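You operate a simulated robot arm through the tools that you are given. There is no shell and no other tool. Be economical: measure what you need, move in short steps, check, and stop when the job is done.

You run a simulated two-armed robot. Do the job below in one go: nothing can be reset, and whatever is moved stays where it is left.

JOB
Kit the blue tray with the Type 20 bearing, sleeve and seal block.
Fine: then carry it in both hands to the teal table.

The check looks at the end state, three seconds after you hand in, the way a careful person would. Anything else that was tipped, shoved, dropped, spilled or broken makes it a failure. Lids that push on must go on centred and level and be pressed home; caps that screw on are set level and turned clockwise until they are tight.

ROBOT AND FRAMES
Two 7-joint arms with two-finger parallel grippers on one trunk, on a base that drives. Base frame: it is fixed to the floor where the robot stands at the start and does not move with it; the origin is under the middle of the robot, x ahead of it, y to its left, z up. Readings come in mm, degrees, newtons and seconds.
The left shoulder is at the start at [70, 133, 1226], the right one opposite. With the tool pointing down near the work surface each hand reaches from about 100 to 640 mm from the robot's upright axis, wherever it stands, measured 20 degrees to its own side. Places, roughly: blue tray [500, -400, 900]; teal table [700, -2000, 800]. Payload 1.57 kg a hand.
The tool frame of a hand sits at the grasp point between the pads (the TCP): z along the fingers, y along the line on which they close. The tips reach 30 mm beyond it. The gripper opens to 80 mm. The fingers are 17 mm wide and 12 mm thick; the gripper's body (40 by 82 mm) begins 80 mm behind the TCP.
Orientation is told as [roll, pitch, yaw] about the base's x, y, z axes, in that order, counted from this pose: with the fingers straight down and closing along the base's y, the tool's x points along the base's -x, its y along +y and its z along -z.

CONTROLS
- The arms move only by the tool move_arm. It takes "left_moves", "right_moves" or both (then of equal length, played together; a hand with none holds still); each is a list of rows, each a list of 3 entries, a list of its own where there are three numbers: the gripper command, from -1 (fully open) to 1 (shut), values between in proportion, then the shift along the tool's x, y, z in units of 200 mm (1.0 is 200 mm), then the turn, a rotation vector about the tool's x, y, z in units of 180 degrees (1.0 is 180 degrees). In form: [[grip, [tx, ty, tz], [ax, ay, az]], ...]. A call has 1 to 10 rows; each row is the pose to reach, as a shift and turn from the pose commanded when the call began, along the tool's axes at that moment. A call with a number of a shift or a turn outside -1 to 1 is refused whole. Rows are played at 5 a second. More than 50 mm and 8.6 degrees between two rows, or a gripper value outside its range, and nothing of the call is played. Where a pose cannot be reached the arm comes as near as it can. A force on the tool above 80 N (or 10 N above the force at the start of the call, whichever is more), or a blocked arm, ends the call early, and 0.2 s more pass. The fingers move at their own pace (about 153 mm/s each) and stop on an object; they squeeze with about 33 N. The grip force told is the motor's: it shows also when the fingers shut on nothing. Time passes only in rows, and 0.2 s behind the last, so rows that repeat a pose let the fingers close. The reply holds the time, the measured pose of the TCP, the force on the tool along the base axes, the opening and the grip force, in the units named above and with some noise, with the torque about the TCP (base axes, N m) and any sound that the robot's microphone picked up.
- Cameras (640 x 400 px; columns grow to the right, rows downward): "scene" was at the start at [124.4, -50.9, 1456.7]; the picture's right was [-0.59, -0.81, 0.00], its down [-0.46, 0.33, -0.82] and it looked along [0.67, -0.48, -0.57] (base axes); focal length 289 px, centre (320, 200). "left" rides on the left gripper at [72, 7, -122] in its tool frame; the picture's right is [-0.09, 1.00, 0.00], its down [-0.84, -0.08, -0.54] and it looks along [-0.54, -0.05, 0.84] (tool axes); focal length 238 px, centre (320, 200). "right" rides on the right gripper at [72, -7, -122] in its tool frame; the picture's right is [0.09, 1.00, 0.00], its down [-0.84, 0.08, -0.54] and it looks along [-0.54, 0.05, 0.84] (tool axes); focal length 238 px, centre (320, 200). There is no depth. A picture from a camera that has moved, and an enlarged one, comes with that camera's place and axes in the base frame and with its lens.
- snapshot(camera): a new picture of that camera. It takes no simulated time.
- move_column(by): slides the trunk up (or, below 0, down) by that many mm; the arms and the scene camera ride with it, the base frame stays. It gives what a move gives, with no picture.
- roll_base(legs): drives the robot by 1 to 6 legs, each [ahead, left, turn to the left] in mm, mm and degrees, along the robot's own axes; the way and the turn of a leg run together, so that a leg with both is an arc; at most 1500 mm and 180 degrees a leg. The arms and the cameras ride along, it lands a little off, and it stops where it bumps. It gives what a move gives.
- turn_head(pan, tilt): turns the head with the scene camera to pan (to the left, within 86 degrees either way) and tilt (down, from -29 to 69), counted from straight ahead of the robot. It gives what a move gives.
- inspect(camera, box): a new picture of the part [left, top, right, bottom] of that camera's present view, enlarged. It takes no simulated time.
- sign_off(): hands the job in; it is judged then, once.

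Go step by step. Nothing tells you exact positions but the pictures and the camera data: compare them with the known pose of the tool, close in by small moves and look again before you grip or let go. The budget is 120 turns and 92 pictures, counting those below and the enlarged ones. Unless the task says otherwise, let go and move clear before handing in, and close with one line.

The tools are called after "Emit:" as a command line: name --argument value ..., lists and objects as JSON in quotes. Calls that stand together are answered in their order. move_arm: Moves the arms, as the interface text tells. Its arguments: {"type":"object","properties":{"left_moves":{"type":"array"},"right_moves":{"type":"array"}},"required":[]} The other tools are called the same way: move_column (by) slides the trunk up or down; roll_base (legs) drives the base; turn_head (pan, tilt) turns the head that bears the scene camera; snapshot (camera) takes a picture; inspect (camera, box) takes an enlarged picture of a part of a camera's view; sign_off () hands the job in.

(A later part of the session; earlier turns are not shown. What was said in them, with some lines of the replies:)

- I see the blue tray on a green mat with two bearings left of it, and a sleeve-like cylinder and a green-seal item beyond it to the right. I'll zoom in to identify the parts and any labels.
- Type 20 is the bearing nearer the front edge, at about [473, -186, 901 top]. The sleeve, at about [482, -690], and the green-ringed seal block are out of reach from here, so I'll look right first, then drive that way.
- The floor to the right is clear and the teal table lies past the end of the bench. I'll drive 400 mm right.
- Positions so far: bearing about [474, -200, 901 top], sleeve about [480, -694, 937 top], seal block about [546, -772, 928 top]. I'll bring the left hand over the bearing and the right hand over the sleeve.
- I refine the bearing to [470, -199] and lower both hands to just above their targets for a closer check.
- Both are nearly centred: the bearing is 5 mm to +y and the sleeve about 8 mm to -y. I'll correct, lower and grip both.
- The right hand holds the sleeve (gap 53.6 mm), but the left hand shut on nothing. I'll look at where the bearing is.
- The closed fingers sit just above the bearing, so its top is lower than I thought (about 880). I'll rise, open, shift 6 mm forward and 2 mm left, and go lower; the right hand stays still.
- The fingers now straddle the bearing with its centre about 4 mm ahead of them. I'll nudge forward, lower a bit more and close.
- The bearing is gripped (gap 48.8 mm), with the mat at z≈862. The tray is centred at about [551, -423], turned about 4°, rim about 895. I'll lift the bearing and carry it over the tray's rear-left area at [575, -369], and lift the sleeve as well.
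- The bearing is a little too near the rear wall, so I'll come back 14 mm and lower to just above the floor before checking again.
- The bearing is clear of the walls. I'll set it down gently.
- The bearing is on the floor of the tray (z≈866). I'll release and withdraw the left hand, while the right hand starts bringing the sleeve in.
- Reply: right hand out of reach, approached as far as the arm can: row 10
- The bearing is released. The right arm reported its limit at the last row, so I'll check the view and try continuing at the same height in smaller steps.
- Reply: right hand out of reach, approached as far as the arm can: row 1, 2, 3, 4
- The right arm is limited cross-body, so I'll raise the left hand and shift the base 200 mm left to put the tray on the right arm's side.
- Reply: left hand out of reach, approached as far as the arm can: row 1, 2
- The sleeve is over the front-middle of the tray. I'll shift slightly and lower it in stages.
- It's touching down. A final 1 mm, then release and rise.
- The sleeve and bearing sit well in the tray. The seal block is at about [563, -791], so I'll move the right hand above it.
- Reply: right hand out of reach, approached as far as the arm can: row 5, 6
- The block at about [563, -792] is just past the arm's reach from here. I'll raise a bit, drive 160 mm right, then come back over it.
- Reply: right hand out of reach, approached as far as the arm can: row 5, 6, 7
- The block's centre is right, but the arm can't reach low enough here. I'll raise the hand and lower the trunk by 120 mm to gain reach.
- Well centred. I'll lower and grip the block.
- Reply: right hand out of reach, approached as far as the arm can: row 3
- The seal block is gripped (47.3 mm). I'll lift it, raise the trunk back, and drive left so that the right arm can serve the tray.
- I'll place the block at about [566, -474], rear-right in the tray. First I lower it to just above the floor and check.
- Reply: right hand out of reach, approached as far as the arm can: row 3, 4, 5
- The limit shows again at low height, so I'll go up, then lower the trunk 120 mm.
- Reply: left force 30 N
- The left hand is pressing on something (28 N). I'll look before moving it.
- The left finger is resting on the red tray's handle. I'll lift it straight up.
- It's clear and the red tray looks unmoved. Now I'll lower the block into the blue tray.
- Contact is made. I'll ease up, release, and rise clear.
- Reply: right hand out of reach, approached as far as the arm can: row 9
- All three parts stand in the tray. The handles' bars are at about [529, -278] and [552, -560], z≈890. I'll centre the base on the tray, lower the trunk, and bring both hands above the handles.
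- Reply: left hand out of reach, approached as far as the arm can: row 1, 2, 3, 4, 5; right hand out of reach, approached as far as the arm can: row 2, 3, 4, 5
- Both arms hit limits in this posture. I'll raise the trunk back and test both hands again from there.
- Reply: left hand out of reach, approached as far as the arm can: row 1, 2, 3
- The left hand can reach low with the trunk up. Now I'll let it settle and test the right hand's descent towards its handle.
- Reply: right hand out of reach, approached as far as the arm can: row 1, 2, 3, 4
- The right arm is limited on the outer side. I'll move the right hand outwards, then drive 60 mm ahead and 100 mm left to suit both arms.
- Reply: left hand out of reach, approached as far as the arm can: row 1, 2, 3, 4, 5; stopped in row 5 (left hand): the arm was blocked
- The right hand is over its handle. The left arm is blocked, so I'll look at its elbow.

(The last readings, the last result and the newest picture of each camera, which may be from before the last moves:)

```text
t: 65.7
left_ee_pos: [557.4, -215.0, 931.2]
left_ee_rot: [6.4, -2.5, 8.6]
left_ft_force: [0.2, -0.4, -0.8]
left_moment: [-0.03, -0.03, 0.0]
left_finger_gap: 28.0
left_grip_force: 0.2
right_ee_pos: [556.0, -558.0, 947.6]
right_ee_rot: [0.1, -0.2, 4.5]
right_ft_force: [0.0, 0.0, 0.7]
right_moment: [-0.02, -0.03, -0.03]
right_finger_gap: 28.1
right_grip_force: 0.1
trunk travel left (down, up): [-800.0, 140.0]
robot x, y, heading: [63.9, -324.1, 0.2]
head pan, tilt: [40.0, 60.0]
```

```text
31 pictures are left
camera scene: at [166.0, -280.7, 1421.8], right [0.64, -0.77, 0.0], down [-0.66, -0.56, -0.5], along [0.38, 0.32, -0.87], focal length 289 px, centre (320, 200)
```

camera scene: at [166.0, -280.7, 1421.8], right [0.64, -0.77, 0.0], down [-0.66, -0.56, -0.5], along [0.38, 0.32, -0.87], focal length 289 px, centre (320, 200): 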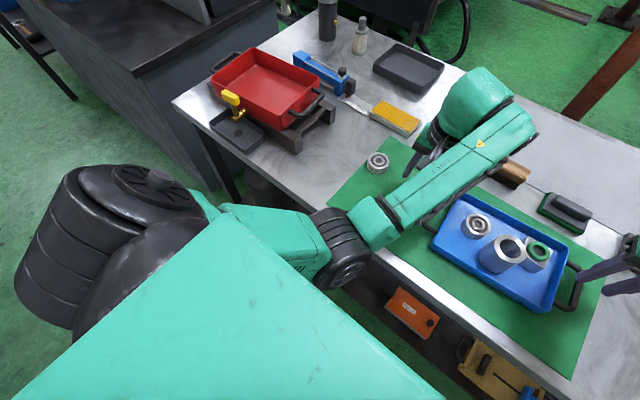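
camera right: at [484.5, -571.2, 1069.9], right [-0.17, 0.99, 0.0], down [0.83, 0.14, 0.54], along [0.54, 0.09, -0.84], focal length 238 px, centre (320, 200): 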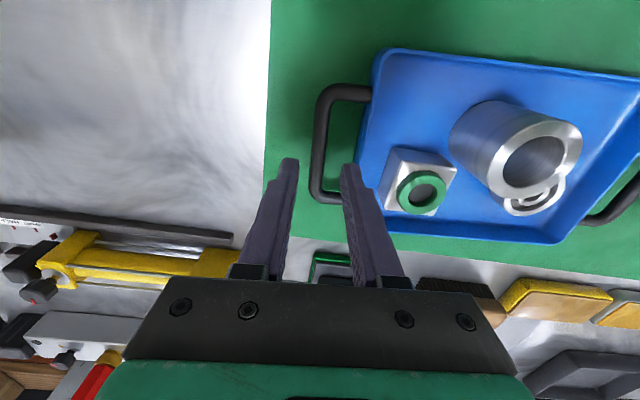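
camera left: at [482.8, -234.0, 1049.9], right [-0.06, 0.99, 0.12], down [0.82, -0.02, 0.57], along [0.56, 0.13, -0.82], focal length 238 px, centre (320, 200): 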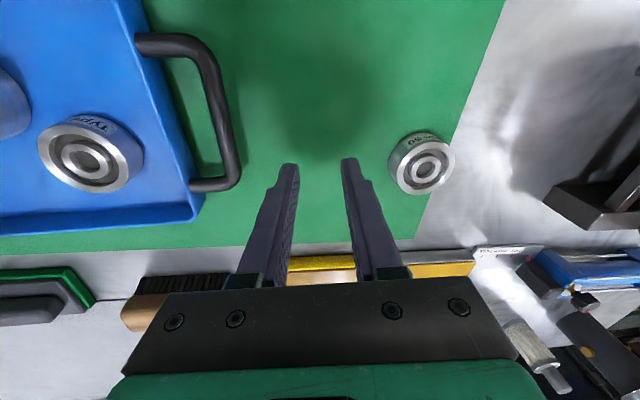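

The left elbow has swung inward and low and is meeting the table edge. I'll raise the right hand, back off, and swing the left arm out wide to restore a mirror posture to the right arm.

Emit:
move_arm --right_moves '[[0.3, [0, 0, -0.2], [0, 0, 0]], [0.3, [0, -0.1, -0.4], [0, 0, 0]]]'

Emit:
roll_base --legs '[[-130, 0, 0]]'

Emit:
move_arm --left_moves '[[0.3, [0, 0.1, -0.1], [0, 0, 0]], [0.3, [0.1, 0.25, -0.2], [0, 0, 0]], [0.3, [0.2, 0.4, -0.3], [0, 0, 0]], [0.3, [0.35, 0.55, -0.4], [0, 0, 0]], [0.3, [0.5, 0.7, -0.5], [0, 0, 0]], [0.3, [0.65, 0.85, -0.6], [0, 0, 0]], [0.3, [0.8, 1.0, -0.7], [0, 0, 0]]]'

Emit:
snapshot --camera "scene"

```text
t: 66.3
left_ee_pos: [556.2, -215.0, 932.0]
left_ee_rot: [6.6, -2.7, 8.5]
left_ft_force: [-0.2, -0.4, 0.5]
left_moment: [0.02, 0.01, 0.03]
left_finger_gap: 28.0
left_grip_force: 0.0
right_ee_pos: [556.4, -579.4, 1028.8]
right_ee_rot: [0.0, -0.2, 4.4]
right_ft_force: [1.0, 0.0, 1.1]
right_moment: [0.02, -0.03, -0.01]
right_finger_gap: 28.1
right_grip_force: 0.1
trunk travel left (down, up): [-800.0, 140.0]
robot x, y, heading: [59.7, -325.8, 0.2]
head pan, tilt: [40.0, 60.0]
```

```text
t: 67.6
left_ee_pos: [429.1, -214.0, 928.7]
left_ee_rot: [6.6, -2.4, 8.5]
left_ft_force: [0.6, -0.3, 0.1]
left_moment: [0.0, 0.01, -0.01]
left_finger_gap: 27.9
left_grip_force: 0.1
right_ee_pos: [430.3, -578.8, 1027.5]
right_ee_rot: [0.1, -0.1, 4.5]
right_ft_force: [0.1, -0.4, 0.4]
right_moment: [0.08, 0.02, 0.03]
right_finger_gap: 28.2
right_grip_force: 0.2
trunk travel left (down, up): [-800.0, 140.0]
robot x, y, heading: [-66.4, -321.6, 0.1]
head pan, tilt: [40.0, 60.0]
```

```text
t: 69.4
left_ee_pos: [297.4, 47.3, 966.7]
left_ee_rot: [12.9, -3.4, 11.1]
left_ft_force: [1.7, -0.3, 0.0]
left_moment: [-0.02, 0.02, 0.0]
left_finger_gap: 28.5
left_grip_force: 0.0
left hand out of reach, approached as far as the arm can: row 2, 3, 4, 5, 6, 7
right_ee_pos: [428.4, -580.1, 1027.4]
right_ee_rot: [0.0, -0.2, 4.5]
right_ft_force: [-0.1, -0.9, 0.3]
right_moment: [0.01, 0.0, 0.01]
right_finger_gap: 28.4
right_grip_force: 0.2
trunk travel left (down, up): [-800.0, 140.0]
robot x, y, heading: [-71.6, -326.3, 0.0]
head pan, tilt: [40.0, 60.0]
stopped in row 7 (left hand): the arm was blocked; the commanded pose is now the measured one
```

```text
30 pictures are left
camera scene: at [36.8, -282.0, 1421.8], right [0.65, -0.76, 0.0], down [-0.66, -0.56, -0.5], along [0.38, 0.32, -0.87], focal length 289 px, centre (320, 200)
```

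scene: 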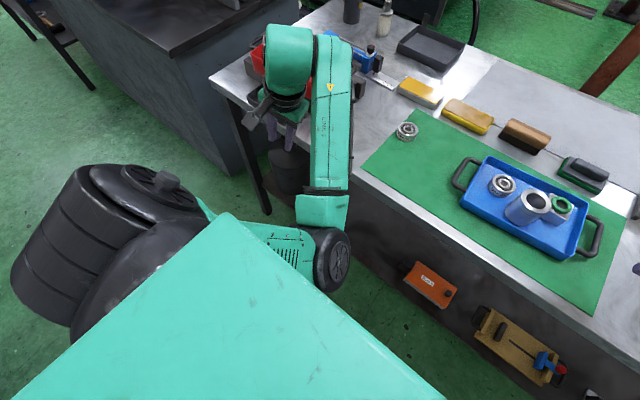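

The elbow stays inward, a posture that works well across the body (about 560 ahead, 40 left of the robot). If I turn the robot about 15° left at [-4, -460], the left handle falls there and the right handle falls in the right arm's good zone. First I bring the left hand back with its tilt corrected.

Emit:
move_arm --left_moves '[[0.3, [-0.058, -0.17, -0.04], [0.015, 0.001, 0.025]], [0.3, [-0.115, -0.34, -0.081], [0.03, 0.002, 0.049]], [0.3, [-0.173, -0.509, -0.121], [0.045, 0.003, 0.074]], [0.3, [-0.23, -0.678, -0.162], [0.06, 0.004, 0.098]], [0.3, [-0.288, -0.848, -0.202], [0.075, 0.005, 0.123]], [0.3, [-0.288, -0.848, -0.202], [0.075, 0.005, 0.123]]]'

```text
t: 71.0
left_ee_pos: [408.3, -71.4, 948.7]
left_ee_rot: [2.8, 0.5, -8.4]
left_ft_force: [-0.2, 0.2, -0.1]
left_moment: [-0.03, 0.04, 0.01]
left_finger_gap: 28.1
left_grip_force: 0.1
left hand out of reach, approached as far as the arm can: row 2, 3, 4, 5, 6
right_ee_pos: [428.5, -578.6, 1028.8]
right_ee_rot: [0.0, -0.2, 4.5]
right_ft_force: [-1.3, 0.1, 0.1]
right_moment: [0.04, 0.02, 0.01]
right_finger_gap: 28.0
right_grip_force: 0.1
trunk travel left (down, up): [-800.0, 140.0]
robot x, y, heading: [-69.4, -325.3, 0.2]
head pan, tilt: [40.0, 60.0]
stopped in row 6 (left hand): the arm was blocked; the commanded pose is now the measured one
```

Emit:
move_arm --left_moves '[[0.3, [-0.095, -0.181, -0.046], [0.004, -0.001, 0.003]], [0.3, [-0.19, -0.362, -0.092], [0.008, -0.002, 0.006]], [0.3, [-0.284, -0.544, -0.138], [0.012, -0.003, 0.009]], [0.3, [-0.379, -0.725, -0.184], [0.0156, -0.003, 0.012]], [0.3, [-0.474, -0.906, -0.23], [0.0156, -0.003, 0.012]], [0.3, [-0.474, -0.906, -0.23], [0.0156, -0.003, 0.012]]]' --right_moves '[[0.3, [0, 0, 0], [0, 0, 0.014]], [0.3, [0, 0, 0], [0, 0, 0.028]], [0.3, [0, 0, 0], [0, 0, 0.042]], [0.3, [0, 0, 0], [0, 0, 0.056]], [0.3, [0, 0, 0], [0, 0, 0.07]], [0.3, [0, 0, 0], [0, 0, 0.083]]]'

Emit:
snapshot --camera "scene"

```text
t: 72.4
left_ee_pos: [476.2, -261.2, 984.7]
left_ee_rot: [0.3, 0.1, -10.1]
left_ft_force: [-0.2, 0.5, 0.1]
left_moment: [0.0, -0.03, 0.01]
left_finger_gap: 28.0
left_grip_force: 0.0
left hand out of reach, approached as far as the arm can: row 3
right_ee_pos: [428.7, -577.7, 1029.2]
right_ee_rot: [0.1, -0.1, -10.5]
right_ft_force: [-0.8, 0.4, 0.2]
right_moment: [0.05, 0.01, -0.02]
right_finger_gap: 27.9
right_grip_force: 0.1
trunk travel left (down, up): [-800.0, 140.0]
robot x, y, heading: [-68.1, -324.8, 0.3]
head pan, tilt: [40.0, 60.0]
```

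```text
29 pictures are left
camera scene: at [36.4, -280.1, 1421.8], right [0.65, -0.76, 0.0], down [-0.66, -0.56, -0.5], along [0.38, 0.32, -0.87], focal length 289 px, centre (320, 200)
```

scene: 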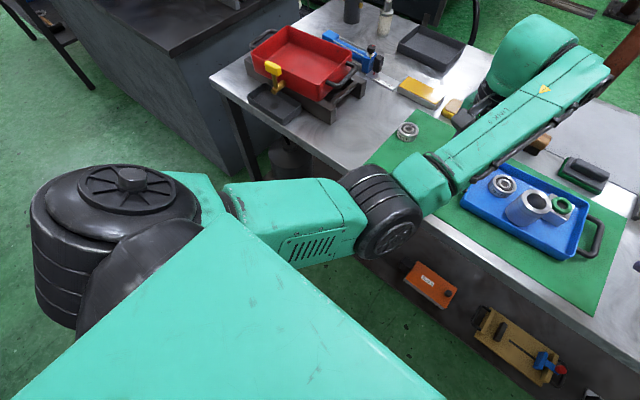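

The left arm is fine there. Now I'll turn 15° left and shift to bring both hands near their handles.

Emit:
roll_base --legs '[[0, 0, 14.7], [27, -147, 0]]'

Emit:
turn_head --pan -15 --tilt 50

Emit:
snapshot --camera "left"

Emit:
snapshot --camera "right"

```text
t: 74.6
left_ee_pos: [505.0, -260.8, 984.1]
left_ee_rot: [0.3, 0.2, 4.6]
left_ft_force: [-1.0, 0.0, -0.2]
left_moment: [-0.04, 0.0, -0.01]
left_finger_gap: 28.2
left_grip_force: 0.0
right_ee_pos: [540.3, -578.2, 1029.1]
right_ee_rot: [0.1, -0.3, 4.3]
right_ft_force: [-1.2, 0.5, -0.6]
right_moment: [0.02, -0.01, -0.01]
right_finger_gap: 27.9
right_grip_force: 0.0
trunk travel left (down, up): [-800.0, 140.0]
robot x, y, heading: [-0.1, -462.3, 14.8]
head pan, tilt: [40.0, 60.0]
```

```text
t: 75.8
left_ee_pos: [505.5, -260.1, 983.6]
left_ee_rot: [0.5, 0.2, 4.7]
left_ft_force: [-0.3, 0.2, -0.5]
left_moment: [-0.01, -0.03, -0.02]
left_finger_gap: 27.9
left_grip_force: 0.0
right_ee_pos: [541.9, -581.8, 1028.5]
right_ee_rot: [0.1, -0.2, 4.3]
right_ft_force: [0.1, 0.1, 0.4]
right_moment: [0.02, 0.01, 0.0]
right_finger_gap: 28.0
right_grip_force: 0.0
trunk travel left (down, up): [-800.0, 140.0]
robot x, y, heading: [-1.3, -461.6, 14.8]
head pan, tilt: [-15.0, 50.0]
```

```text
28 pictures are left
camera left: at [433.3, -262.0, 1105.3], right [0.01, 1.0, 0.01], down [0.84, -0.01, 0.54], along [0.54, 0.0, -0.84], focal length 238 px, centre (320, 200)
```

left: 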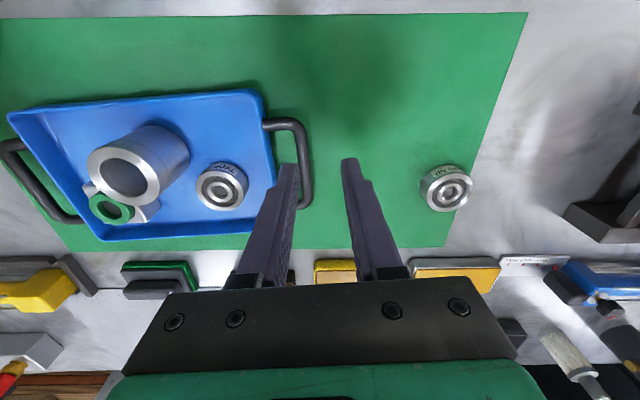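

```text
27 pictures are left
camera right: at [470.2, -591.5, 1151.0], right [-0.17, 0.99, 0.0], down [0.83, 0.14, 0.54], along [0.54, 0.09, -0.84], focal length 238 px, centre (320, 200)
```

right: 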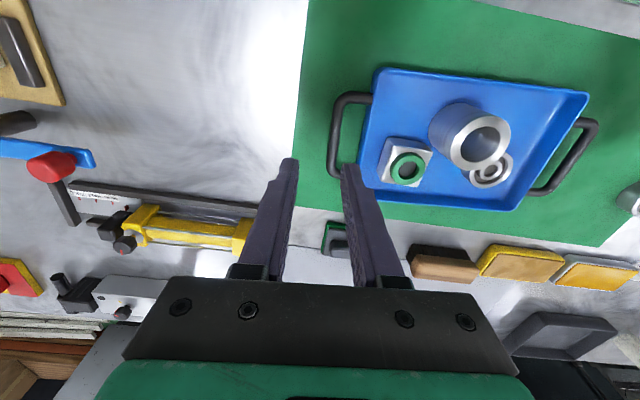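

Handles confirmed at [529, -277] and [552, -561]. I'll move directly above them, with tips just over the bars.

Emit:
move_arm --left_moves '[[0.3, [-0.05, -0.05, 0.05], [0, 0, 0]], [0.3, [-0.108, -0.095, 0.1], [0, 0, 0]], [0.3, [-0.108, -0.095, 0.2], [0, 0, 0]], [0.3, [-0.108, -0.095, 0.295], [0, 0, 0]], [0.3, [-0.108, -0.095, 0.295], [0, 0, 0]]]' --right_moves '[[0.3, [-0.03, 0.05, 0.13], [0, 0, 0]], [0.3, [-0.058, 0.098, 0.26], [0, 0, 0]], [0.3, [-0.058, 0.098, 0.39], [0, 0, 0]], [0.3, [-0.058, 0.098, 0.517], [0, 0, 0]], [0.3, [-0.058, 0.098, 0.517], [0, 0, 0]]]'

Emit:
inspect --camera "left" --box '[220, 90, 420, 215]'

Emit:
inspect --camera "right" --box '[220, 90, 420, 215]'

Emit:
snapshot --camera "scene"

```text
t: 77.0
left_ee_pos: [527.3, -277.8, 923.5]
left_ee_rot: [0.3, 0.1, 4.5]
left_ft_force: [-0.2, -0.3, 1.4]
left_moment: [0.01, 0.03, -0.01]
left_finger_gap: 28.0
left_grip_force: 0.1
right_ee_pos: [552.2, -558.9, 923.2]
right_ee_rot: [0.0, -0.3, 4.3]
right_ft_force: [0.4, -1.2, -0.2]
right_moment: [0.04, -0.02, -0.01]
right_finger_gap: 28.0
right_grip_force: 0.0
trunk travel left (down, up): [-800.0, 140.0]
robot x, y, heading: [-2.1, -461.3, 14.9]
head pan, tilt: [-15.0, 50.0]
```

```text
3.20 times, centred on (320, 152) of left
camera zoom: at [456.2, -279.1, 1046.3], right [0.01, 1.0, 0.01], down [0.84, -0.01, 0.54], along [0.54, 0.0, -0.84], focal length 763 px, centre (320, 352)
```

zoom: 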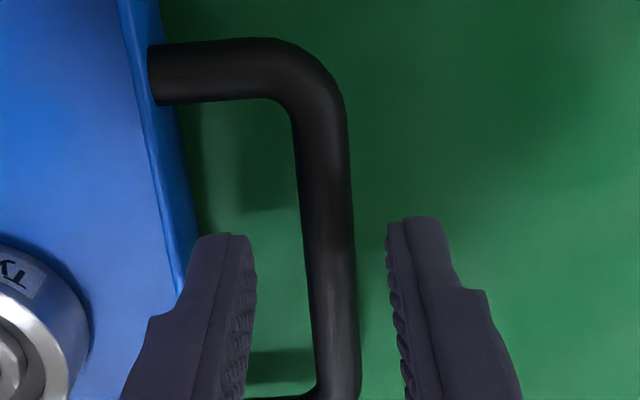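

```text
3.20 times, centred on (320, 152) of right
camera zoom: at [480.9, -570.5, 1046.1], right [-0.17, 0.99, 0.0], down [0.83, 0.14, 0.54], along [0.54, 0.09, -0.84], focal length 763 px, centre (320, 352)
```

zoom: 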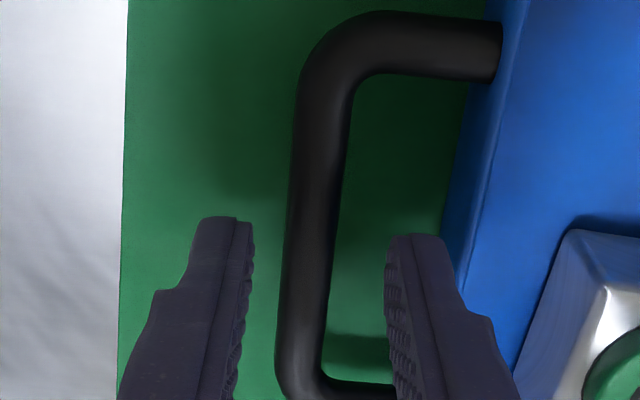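

```text
24 pictures are left
camera scene: at [124.7, -448.1, 1434.4], right [0.0, -1.0, 0.0], down [-0.77, 0.0, -0.64], along [0.64, 0.0, -0.77], focal length 289 px, centre (320, 200)
```

scene: 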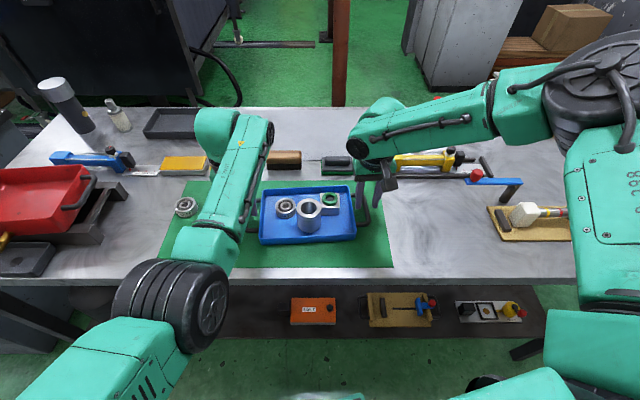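

The bars are nearly centred. I'll make 2.5 mm corrections outward, narrow the fingers slightly, descend and grip both bars together.

Emit:
move_arm --left_moves '[[0.4, [0, 0.013, 0], [0, 0, 0]], [0.4, [0, 0.013, 0.06], [0, 0, 0]], [0.4, [0, 0.013, 0.11], [0, 0, 0]], [0.4, [0, 0.013, 0.135], [0, 0, 0]], [0.4, [0, 0.013, 0.135], [0, 0, 0]]]' --right_moves '[[0.4, [0, -0.013, 0], [0, 0, 0]], [0.4, [0, -0.013, 0.06], [0, 0, 0]], [0.4, [0, -0.013, 0.11], [0, 0, 0]], [0.4, [0, -0.013, 0.135], [0, 0, 0]], [0.4, [0, -0.013, 0.135], [0, 0, 0]]]'

Emit:
inspect --camera "left" --box '[220, 90, 420, 215]'

Emit:
inspect --camera "right" --box '[220, 90, 420, 215]'

```text
t: 78.2
left_ee_pos: [528.6, -276.4, 896.9]
left_ee_rot: [0.4, 0.2, 4.5]
left_ft_force: [-0.3, 0.4, 0.1]
left_moment: [-0.03, -0.02, 0.02]
left_finger_gap: 24.1
left_grip_force: 0.0
right_ee_pos: [545.2, -566.9, 904.2]
right_ee_rot: [0.1, -0.1, 4.2]
right_ft_force: [0.6, -0.1, 0.0]
right_moment: [0.01, -0.02, -0.02]
right_finger_gap: 24.1
right_grip_force: 0.1
right hand out of reach, approached as far as the arm can: row 3, 4, 5
trunk travel left (down, up): [-800.0, 140.0]
robot x, y, heading: [-7.9, -464.0, 14.8]
head pan, tilt: [-15.0, 50.0]
```

```text
3.20 times, centred on (320, 152) of left
camera zoom: at [455.9, -276.2, 1020.0], right [0.01, 1.0, 0.01], down [0.84, -0.01, 0.54], along [0.54, 0.0, -0.84], focal length 763 px, centre (320, 352)
```

zoom: 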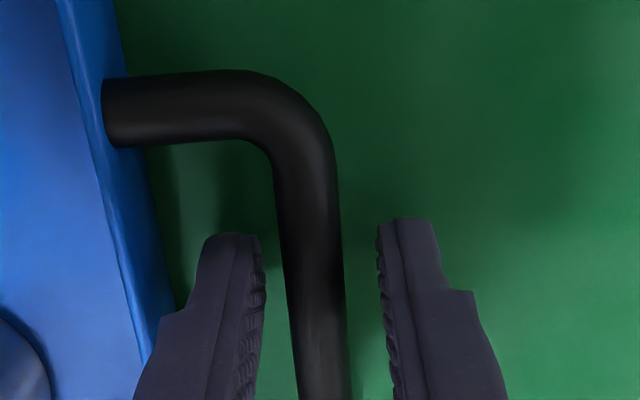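

```text
3.20 times, centred on (320, 152) of right
camera zoom: at [474.5, -577.9, 1026.8], right [-0.17, 0.99, 0.0], down [0.83, 0.14, 0.55], along [0.54, 0.09, -0.84], focal length 763 px, centre (320, 352)
```

zoom: 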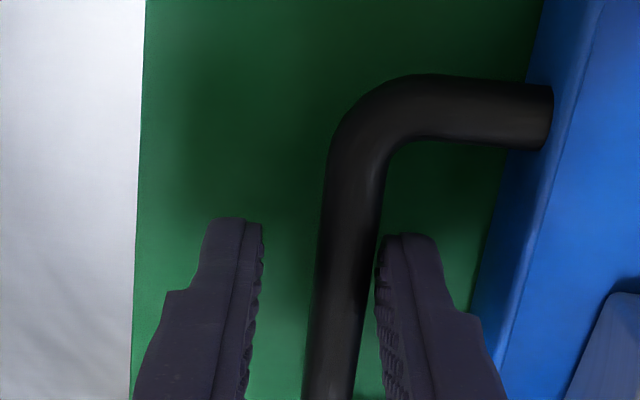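

The left hand is set. The right stopped slightly short at its reach limit, so I'll grip both bars a few millimetres nearer the robot, where the right can centre on its bar.

Emit:
move_arm --left_moves '[[0.4, [0.02, 0.002, 0], [0, 0, 0]], [0.4, [0.035, 0.003, 0], [0, 0, 0]], [0.4, [0.035, 0.003, 0], [0, 0, 0]]]' --right_moves '[[0.4, [0.025, 0.01, 0], [0, 0, 0]], [0.4, [0.04, 0.03, 0.01], [0, 0, 0]], [0.4, [0.04, 0.03, 0.015], [0, 0, 0]]]'

Emit:
inspect --camera "right" --box '[220, 90, 420, 215]'

```text
t: 79.0
left_ee_pos: [520.7, -275.9, 896.9]
left_ee_rot: [0.4, 0.2, 4.6]
left_ft_force: [0.7, 0.8, -0.4]
left_moment: [0.02, -0.03, -0.02]
left_finger_gap: 24.1
left_grip_force: 0.1
right_ee_pos: [537.9, -561.1, 901.1]
right_ee_rot: [0.1, -0.2, 4.3]
right_ft_force: [0.9, -0.6, 0.3]
right_moment: [0.0, 0.03, 0.01]
right_finger_gap: 23.9
right_grip_force: 0.0
trunk travel left (down, up): [-800.0, 140.0]
robot x, y, heading: [-3.3, -456.7, 14.9]
head pan, tilt: [-15.0, 50.0]
```

```text
3.20 times, centred on (320, 152) of right
camera zoom: at [466.6, -572.9, 1023.5], right [-0.17, 0.99, 0.0], down [0.83, 0.14, 0.54], along [0.54, 0.09, -0.84], focal length 763 px, centre (320, 352)
```

zoom: 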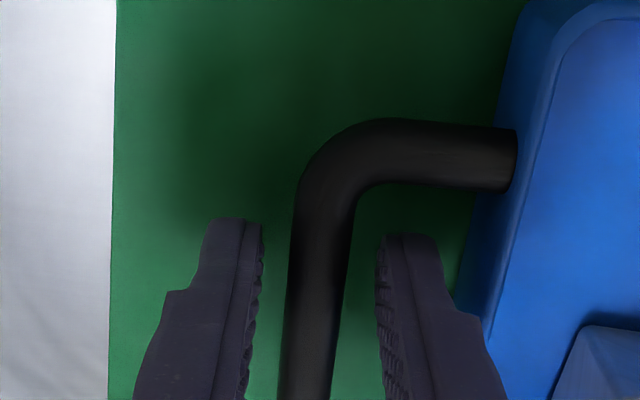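

Centred. I'll close both hands, then lift 30 mm with the trunk and check.

Emit:
move_arm --left_moves '[[1, [0, 0, 0], [0, 0, 0]], [1, [0, 0, 0], [0, 0, 0]], [1, [0, 0, 0], [0, 0, 0]]]' --right_moves '[[1, [0, 0, 0], [0, 0, 0]], [1, [0, 0, 0], [0, 0, 0]], [1, [0, 0, 0], [0, 0, 0]]]'

Emit:
move_column --by 30

Emit:
snapshot --camera "scene"

```text
t: 79.8
left_ee_pos: [522.0, -277.4, 897.1]
left_ee_rot: [0.4, 0.3, 4.5]
left_ft_force: [-1.5, 0.2, 1.5]
left_moment: [0.03, -0.05, -0.2]
left_finger_gap: 11.5
left_grip_force: 28.7
right_ee_pos: [538.0, -562.6, 900.9]
right_ee_rot: [0.1, -0.1, 4.4]
right_ft_force: [1.3, 0.3, 0.4]
right_moment: [0.02, -0.04, -0.15]
right_finger_gap: 11.2
right_grip_force: 28.6
trunk travel left (down, up): [-800.0, 140.0]
robot x, y, heading: [-1.6, -460.3, 14.9]
head pan, tilt: [-15.0, 50.0]
```

```text
t: 80.6
left_ee_pos: [522.4, -276.5, 925.7]
left_ee_rot: [0.4, 0.3, 4.6]
left_ft_force: [-0.3, -0.2, -3.5]
left_moment: [-0.02, 0.05, -0.23]
left_finger_gap: 11.0
left_grip_force: 28.6
right_ee_pos: [538.8, -560.5, 929.2]
right_ee_rot: [0.1, -0.1, 4.3]
right_ft_force: [1.5, 0.3, -4.4]
right_moment: [0.03, 0.1, -0.15]
right_finger_gap: 11.4
right_grip_force: 29.0
trunk travel left (down, up): [-830.0, 110.0]
robot x, y, heading: [-7.1, -462.7, 14.8]
head pan, tilt: [-15.0, 50.0]
```

```text
20 pictures are left
camera scene: at [126.5, -447.8, 1464.2], right [0.0, -1.0, 0.0], down [-0.77, 0.0, -0.64], along [0.64, 0.0, -0.77], focal length 289 px, centre (320, 200)
```

scene: 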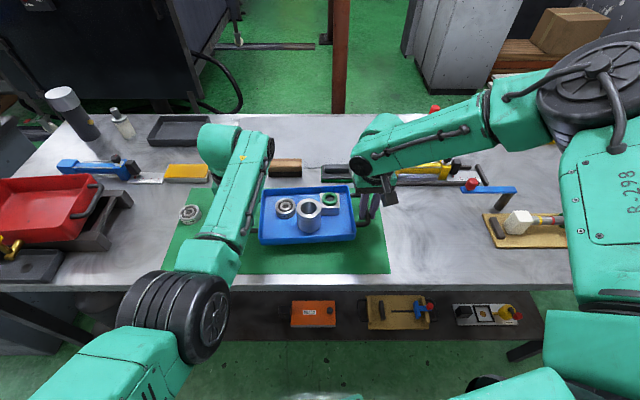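

The tray is lifted level. I'll raise it another 80 mm, back straight away from the bench, and look at the teal table.

Emit:
move_column --by 80

Emit:
roll_base --legs '[[-435, 115, 0]]'

Emit:
turn_head --pan -75 --tilt 20

Emit:
snapshot --camera "scene"

```text
t: 81.8
left_ee_pos: [522.9, -276.7, 1007.5]
left_ee_rot: [0.4, 0.1, 4.5]
left_ft_force: [-1.4, -1.2, -3.4]
left_moment: [-0.03, 0.17, -0.28]
left_finger_gap: 11.4
left_grip_force: 28.4
right_ee_pos: [538.5, -561.1, 1011.0]
right_ee_rot: [0.1, -0.1, 4.3]
right_ft_force: [0.4, 1.2, -4.5]
right_moment: [0.01, -0.06, -0.21]
right_finger_gap: 11.1
right_grip_force: 28.3
trunk travel left (down, up): [-910.0, 30.0]
robot x, y, heading: [-5.0, -462.4, 14.9]
head pan, tilt: [-15.0, 50.0]
```

```text
t: 84.5
left_ee_pos: [78.2, -273.6, 1007.1]
left_ee_rot: [0.3, 0.3, 4.8]
left_ft_force: [-1.1, -1.8, -3.5]
left_moment: [-0.06, 0.04, -0.27]
left_finger_gap: 11.5
left_grip_force: 29.1
right_ee_pos: [97.1, -558.0, 1010.4]
right_ee_rot: [0.1, 0.0, 4.5]
right_ft_force: [1.0, 1.7, -4.0]
right_moment: [0.07, 0.06, -0.19]
right_finger_gap: 11.2
right_grip_force: 29.2
trunk travel left (down, up): [-910.0, 30.0]
robot x, y, heading: [-446.3, -459.4, 15.1]
head pan, tilt: [-15.0, 50.0]
```

```text
t: 85.8
left_ee_pos: [76.8, -272.4, 1006.2]
left_ee_rot: [0.4, 0.3, 4.7]
left_ft_force: [-0.9, 0.2, -4.0]
left_moment: [-0.03, 0.17, -0.19]
left_finger_gap: 11.2
left_grip_force: 28.8
right_ee_pos: [94.6, -558.8, 1010.7]
right_ee_rot: [0.2, -0.2, 4.6]
right_ft_force: [1.4, 0.4, -3.5]
right_moment: [-0.03, -0.07, -0.15]
right_finger_gap: 11.2
right_grip_force: 29.0
trunk travel left (down, up): [-910.0, 30.0]
robot x, y, heading: [-448.5, -462.7, 14.8]
head pan, tilt: [-75.0, 20.0]
```

```text
19 pictures are left
camera scene: at [-347.9, -526.7, 1589.7], right [-0.86, -0.5, 0.0], down [-0.17, 0.3, -0.94], along [0.47, -0.81, -0.34], focal length 289 px, centre (320, 200)
```

scene: 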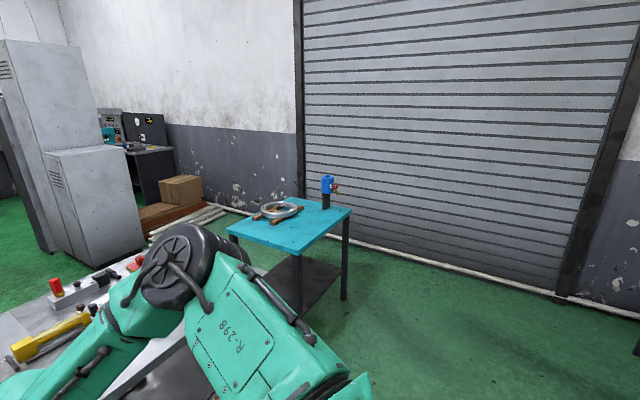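

The teal table spans about x 455–975, y −1595 to −2350. A ring on wooden bars stands at its back and a blue clamp at its far end; the near-left area is free. I'll drive along the aisle, keeping heading, to opposite the free area.

Emit:
roll_base --legs '[[-180, -682, 0], [-180, -682, 0]]'

Emit:
turn_head --pan -20 --tilt 35

Emit:
snapshot --camera "scene"

```text
t: 93.0
left_ee_pos: [87.5, -1671.3, 1006.2]
left_ee_rot: [0.4, 0.3, 4.6]
left_ft_force: [-0.7, -1.0, -3.3]
left_moment: [-0.04, 0.06, -0.22]
left_finger_gap: 11.2
left_grip_force: 29.4
right_ee_pos: [105.3, -1958.2, 1009.0]
right_ee_rot: [0.1, 0.0, 4.5]
right_ft_force: [1.0, 0.6, -3.9]
right_moment: [-0.01, 0.09, -0.17]
right_finger_gap: 11.1
right_grip_force: 28.6
trunk travel left (down, up): [-910.0, 30.0]
robot x, y, heading: [-438.3, -1856.8, 15.2]
head pan, tilt: [-75.0, 20.0]
```

```text
t: 94.3
left_ee_pos: [88.7, -1673.2, 1007.5]
left_ee_rot: [0.4, 0.3, 4.5]
left_ft_force: [-1.1, -0.5, -2.9]
left_moment: [-0.01, 0.18, -0.21]
left_finger_gap: 11.2
left_grip_force: 29.1
right_ee_pos: [105.0, -1958.5, 1010.7]
right_ee_rot: [0.2, -0.2, 4.4]
right_ft_force: [1.5, 0.1, -3.8]
right_moment: [0.0, -0.06, -0.15]
right_finger_gap: 11.2
right_grip_force: 28.9
trunk travel left (down, up): [-910.0, 30.0]
robot x, y, heading: [-438.2, -1864.1, 15.1]
head pan, tilt: [-20.0, 35.0]
```

```text
18 pictures are left
camera scene: at [-297.1, -1853.3, 1565.9], right [-0.09, -1.0, 0.0], down [-0.57, 0.05, -0.82], along [0.82, -0.07, -0.57], focal length 289 px, centre (320, 200)
```

scene: 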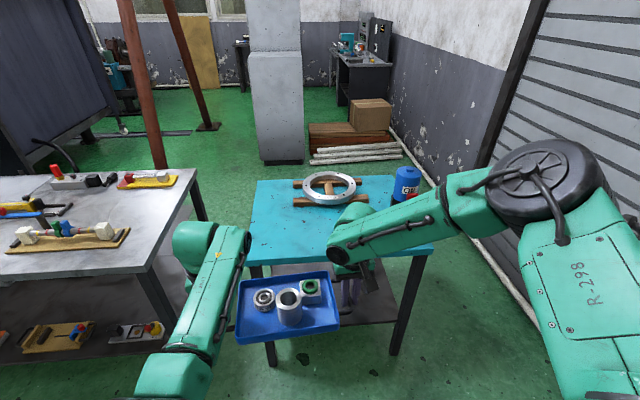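

The table's free near strip runs x 435–740. I'll drive in to bring the tray centre over about [560, -1860].

Emit:
roll_base --legs '[[426, -160, 0]]'

Emit:
turn_head --pan -15 --tilt 55

Emit:
snapshot --camera "scene"

Emit:
snapshot --camera "left"

```text
t: 97.0
left_ee_pos: [535.8, -1715.0, 1007.4]
left_ee_rot: [0.3, 0.1, 4.8]
left_ft_force: [-1.6, 0.2, -4.6]
left_moment: [0.01, 0.03, -0.2]
left_finger_gap: 11.2
left_grip_force: 28.7
right_ee_pos: [552.7, -1999.6, 1011.6]
right_ee_rot: [0.0, -0.2, 4.7]
right_ft_force: [1.2, -0.4, -3.4]
right_moment: [0.0, 0.12, -0.14]
right_finger_gap: 11.3
right_grip_force: 29.0
trunk travel left (down, up): [-910.0, 30.0]
robot x, y, heading: [11.0, -1902.5, 15.0]
head pan, tilt: [-20.0, 35.0]
```

```text
t: 97.8
left_ee_pos: [536.6, -1714.8, 1006.3]
left_ee_rot: [0.4, 0.3, 4.8]
left_ft_force: [-1.6, 0.4, -3.8]
left_moment: [0.03, 0.01, -0.21]
left_finger_gap: 11.0
left_grip_force: 29.0
right_ee_pos: [554.3, -2000.0, 1011.0]
right_ee_rot: [0.1, -0.1, 4.6]
right_ft_force: [0.6, 0.0, -4.0]
right_moment: [-0.04, 0.08, -0.14]
right_finger_gap: 11.4
right_grip_force: 29.1
trunk travel left (down, up): [-910.0, 30.0]
robot x, y, heading: [11.9, -1901.7, 15.0]
head pan, tilt: [-15.0, 55.0]
```

```text
17 pictures are left
camera scene: at [136.9, -1888.1, 1537.7], right [0.0, -1.0, 0.0], down [-0.82, 0.0, -0.57], along [0.57, 0.0, -0.82], focal length 289 px, centre (320, 200)
```

scene: 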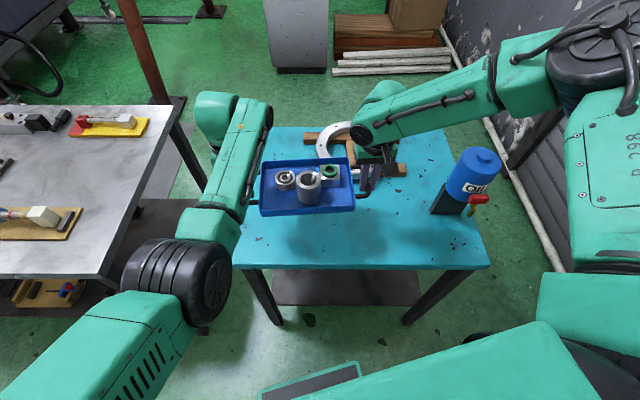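

```text
16 pictures are left
camera left: at [464.6, -1715.3, 1128.5], right [0.01, 1.0, 0.01], down [0.84, -0.01, 0.54], along [0.54, 0.0, -0.84], focal length 238 px, centre (320, 200)
```

left: 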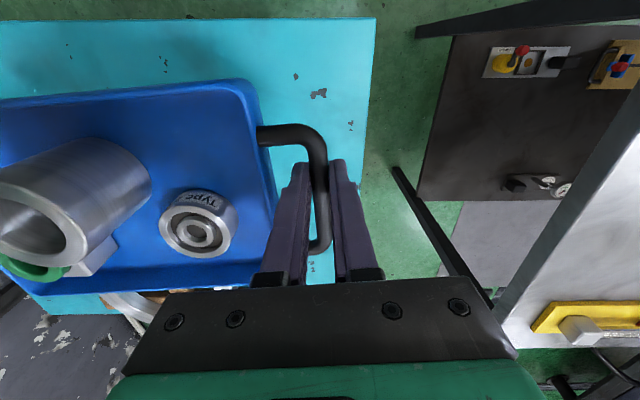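

The tray hangs over the free strip, clear of the ring and the bottle. I'll lower 120 mm with the trunk and check clearances on the right.

Emit:
move_column --by -120

Emit:
turn_head --pan -40 --tilt 45

Emit:
snapshot --camera "scene"

```text
t: 99.3
left_ee_pos: [536.0, -1715.3, 887.3]
left_ee_rot: [0.4, 0.3, 4.7]
left_ft_force: [-1.7, 0.6, -3.2]
left_moment: [-0.01, 0.2, -0.24]
left_finger_gap: 11.3
left_grip_force: 28.4
right_ee_pos: [553.5, -2000.6, 890.3]
right_ee_rot: [0.0, -0.2, 4.5]
right_ft_force: [1.1, 0.3, -3.0]
right_moment: [0.01, -0.13, -0.15]
right_finger_gap: 11.5
right_grip_force: 28.9
trunk travel left (down, up): [-790.0, 150.0]
robot x, y, heading: [11.1, -1903.6, 15.1]
head pan, tilt: [-15.0, 55.0]
```

```text
t: 100.2
left_ee_pos: [536.2, -1713.4, 885.7]
left_ee_rot: [0.3, 0.3, 4.8]
left_ft_force: [-1.3, -0.5, -4.1]
left_moment: [-0.01, 0.1, -0.25]
left_finger_gap: 11.5
left_grip_force: 28.9
right_ee_pos: [554.1, -2000.1, 890.4]
right_ee_rot: [0.2, -0.1, 4.6]
right_ft_force: [1.1, 0.2, -3.9]
right_moment: [-0.05, 0.06, -0.14]
right_finger_gap: 11.3
right_grip_force: 28.8
trunk travel left (down, up): [-790.0, 150.0]
robot x, y, heading: [9.7, -1904.8, 15.0]
head pan, tilt: [-40.0, 45.0]
```

```text
15 pictures are left
camera scene: at [137.8, -1922.2, 1431.1], right [-0.42, -0.91, 0.0], down [-0.64, 0.3, -0.71], along [0.64, -0.3, -0.71], focal length 289 px, centre (320, 200)
```

scene: 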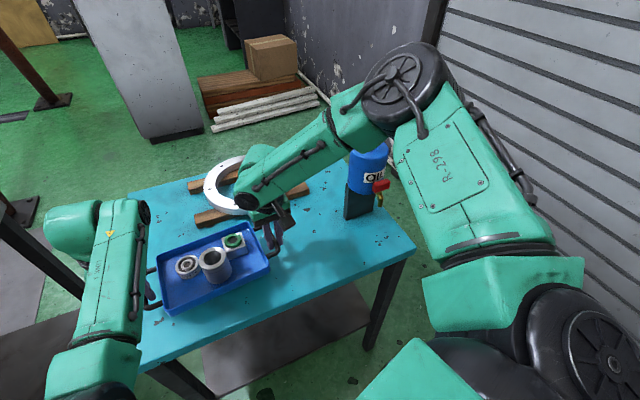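

The elbow stays well above and away from the bottle. I'll lower to about 6 mm above the table, then settle in small steps.

Emit:
move_column --by -44

Emit:
move_column --by -5

```text
t: 101.1
left_ee_pos: [536.6, -1715.1, 842.4]
left_ee_rot: [0.3, 0.3, 4.8]
left_ft_force: [-2.0, -0.4, -3.1]
left_moment: [0.0, 0.0, -0.24]
left_finger_gap: 11.6
left_grip_force: 28.6
right_ee_pos: [554.0, -2000.3, 846.7]
right_ee_rot: [0.1, -0.1, 4.5]
right_ft_force: [1.7, 0.7, -3.7]
right_moment: [-0.05, 0.14, -0.16]
right_finger_gap: 11.3
right_grip_force: 28.6
trunk travel left (down, up): [-746.0, 194.0]
robot x, y, heading: [8.6, -1901.0, 15.0]
head pan, tilt: [-40.0, 45.0]
```

```text
t: 101.6
left_ee_pos: [536.5, -1715.7, 838.3]
left_ee_rot: [0.4, 0.3, 4.8]
left_ft_force: [-1.3, -0.8, -3.9]
left_moment: [-0.02, 0.04, -0.22]
left_finger_gap: 11.2
left_grip_force: 29.2
right_ee_pos: [553.4, -1999.2, 841.0]
right_ee_rot: [0.1, -0.1, 4.6]
right_ft_force: [1.6, 0.2, -3.5]
right_moment: [-0.02, 0.07, -0.14]
right_finger_gap: 11.3
right_grip_force: 28.4
trunk travel left (down, up): [-741.0, 199.0]
robot x, y, heading: [11.7, -1903.8, 15.3]
head pan, tilt: [-40.0, 45.0]
```

Emit:
move_column --by -3

Emit:
inspect --camera "scene" --box '[130, 200, 330, 325]'

```text
t: 102.2
left_ee_pos: [535.1, -1714.0, 834.8]
left_ee_rot: [0.4, 0.1, 4.9]
left_ft_force: [-0.8, 0.2, 1.1]
left_moment: [0.03, -0.17, -0.22]
left_finger_gap: 11.4
left_grip_force: 28.9
right_ee_pos: [553.3, -2000.0, 839.2]
right_ee_rot: [0.1, -0.1, 4.6]
right_ft_force: [2.1, 0.1, -1.5]
right_moment: [0.02, -0.44, -0.15]
right_finger_gap: 11.6
right_grip_force: 28.5
trunk travel left (down, up): [-738.0, 202.0]
robot x, y, heading: [12.2, -1902.8, 14.8]
head pan, tilt: [-40.0, 45.0]
```

```text
3.20 times, centred on (230, 262) of scene
camera zoom: at [136.3, -1922.6, 1379.3], right [-0.42, -0.91, 0.0], down [-0.64, 0.3, -0.71], along [0.64, -0.3, -0.71], focal length 926 px, centre (608, 0)
```

zoom: 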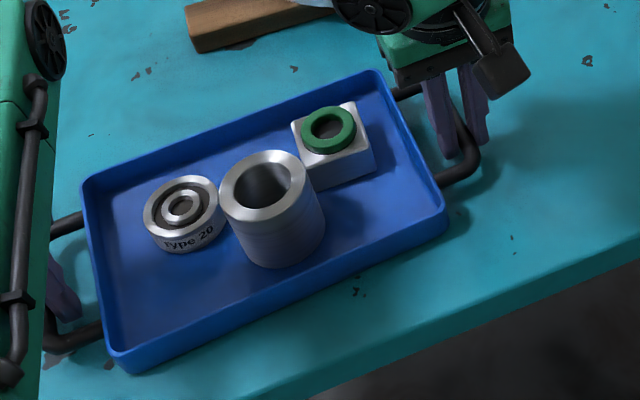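

The tray is touching. One more millimetre or so to take the load off both hands.

Emit:
move_column --by -1.5

```text
t: 102.7
left_ee_pos: [536.7, -1713.2, 835.7]
left_ee_rot: [0.5, 0.0, 4.8]
left_ft_force: [4.0, 0.9, 9.1]
left_moment: [-0.03, 0.6, -0.15]
left_finger_gap: 11.3
left_grip_force: 29.2
right_ee_pos: [553.4, -1999.0, 839.1]
right_ee_rot: [0.1, -0.3, 4.5]
right_ft_force: [5.7, -1.5, 9.9]
right_moment: [-0.08, 0.57, -0.13]
right_finger_gap: 11.2
right_grip_force: 29.3
trunk travel left (down, up): [-736.0, 203.0]
robot x, y, heading: [10.3, -1906.5, 15.2]
head pan, tilt: [-40.0, 45.0]
```

Landed. I'll open both hands slightly and rise with the trunk.

Emit:
move_arm --left_moves '[[0.7, [0, 0, 0], [0, 0, 0]], [0.4, [0, 0, 0], [0, 0, 0]], [0.4, [0, 0, 0], [0, 0, 0]]]' --right_moves '[[0.7, [0, 0, 0], [0, 0, 0]], [0.4, [0, 0, 0], [0, 0, 0]], [0.4, [0, 0, 0], [0, 0, 0]]]'

Emit:
inspect --camera "left" --box '[220, 90, 420, 215]'

Emit:
inspect --camera "right" --box '[220, 90, 420, 215]'

```text
t: 103.5
left_ee_pos: [534.7, -1713.3, 832.9]
left_ee_rot: [0.4, 0.2, 4.8]
left_ft_force: [-0.7, 0.4, -1.3]
left_moment: [-0.01, -0.01, 0.03]
left_finger_gap: 24.0
left_grip_force: 0.0
right_ee_pos: [552.6, -1999.5, 838.0]
right_ee_rot: [0.2, -0.1, 4.6]
right_ft_force: [-0.4, -0.3, -0.1]
right_moment: [-0.01, -0.03, -0.01]
right_finger_gap: 23.8
right_grip_force: 0.1
trunk travel left (down, up): [-736.0, 203.0]
robot x, y, heading: [12.6, -1903.3, 15.3]
head pan, tilt: [-40.0, 45.0]
```

```text
3.20 times, centred on (320, 152) of left
camera zoom: at [463.0, -1715.3, 955.7], right [0.01, 1.0, 0.01], down [0.84, -0.01, 0.54], along [0.54, 0.0, -0.84], focal length 763 px, centre (320, 352)
```

zoom: 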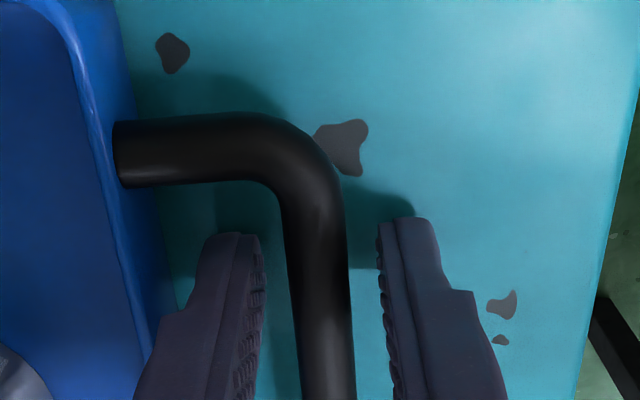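

```text
3.20 times, centred on (320, 152) of right
camera zoom: at [481.6, -2011.3, 960.0], right [-0.17, 0.99, 0.0], down [0.83, 0.14, 0.54], along [0.54, 0.09, -0.84], focal length 763 px, centre (320, 352)
```

zoom: 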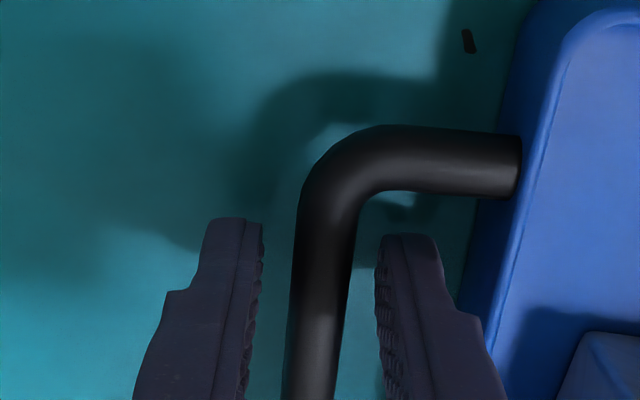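

Both bars are free between the fingers. I'll rise 200 mm with the trunk and then back away from the table.

Emit:
move_column --by 200

Emit:
roll_base --legs '[[-386, 104, 0]]'

Emit:
turn_head --pan -15 --tilt 35

Emit:
snapshot --camera "scene"

```text
t: 105.6
left_ee_pos: [535.5, -1715.6, 1033.3]
left_ee_rot: [0.4, 0.2, 4.9]
left_ft_force: [0.6, 0.1, -0.1]
left_moment: [-0.03, -0.01, 0.01]
left_finger_gap: 24.1
left_grip_force: 0.1
right_ee_pos: [551.2, -2000.7, 1038.2]
right_ee_rot: [0.1, -0.2, 4.6]
right_ft_force: [0.0, -0.2, 0.1]
right_moment: [0.01, -0.01, 0.0]
right_finger_gap: 24.2
right_grip_force: 0.1
trunk travel left (down, up): [-936.0, 3.0]
robot x, y, heading: [13.6, -1901.5, 15.2]
head pan, tilt: [-40.0, 45.0]
```

```text
t: 108.2
left_ee_pos: [130.8, -1720.2, 1032.6]
left_ee_rot: [0.4, 0.3, 4.4]
left_ft_force: [0.9, -0.8, 0.2]
left_moment: [0.0, 0.01, -0.01]
left_finger_gap: 24.0
left_grip_force: 0.0
right_ee_pos: [146.0, -2006.2, 1037.0]
right_ee_rot: [0.2, -0.2, 4.2]
right_ft_force: [0.1, 0.6, -0.6]
right_moment: [0.0, 0.0, -0.02]
right_finger_gap: 24.0
right_grip_force: 0.0
trunk travel left (down, up): [-936.0, 3.0]
robot x, y, heading: [-396.0, -1905.4, 14.8]
head pan, tilt: [-40.0, 45.0]
```

```text
t: 109.0
left_ee_pos: [128.9, -1721.3, 1034.2]
left_ee_rot: [0.4, 0.2, 4.5]
left_ft_force: [0.3, -0.8, 0.4]
left_moment: [0.02, 0.0, 0.01]
left_finger_gap: 23.9
left_grip_force: 0.0
right_ee_pos: [145.1, -2006.0, 1037.9]
right_ee_rot: [0.2, -0.2, 4.3]
right_ft_force: [0.5, -0.6, -0.8]
right_moment: [0.01, 0.0, -0.02]
right_finger_gap: 24.0
right_grip_force: 0.1
trunk travel left (down, up): [-936.0, 3.0]
robot x, y, heading: [-396.9, -1904.3, 14.8]
head pan, tilt: [-15.0, 35.0]
```

```text
11 pictures are left
camera scene: at [-257.1, -1892.2, 1592.6], right [0.0, -1.0, 0.0], down [-0.57, 0.0, -0.82], along [0.82, 0.0, -0.57], focal length 289 px, centre (320, 200)
```

scene: 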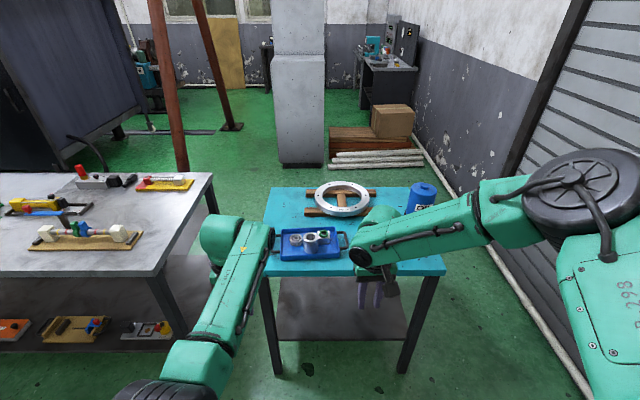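

The tray rests flat on the teal table with all three parts upright in it, nothing else there has been touched, and both hands are clear. I'm handing in.

Emit:
sign_off

```text
The job is handed in.
```

The blue tray, holding the Type 20 bearing, the sleeve and the seal block upright, is on the teal table and both hands are clear. While I was working, the left hand briefly pressed on the red tray's handle (about 28 N); the red tray did not look moved afterwards.
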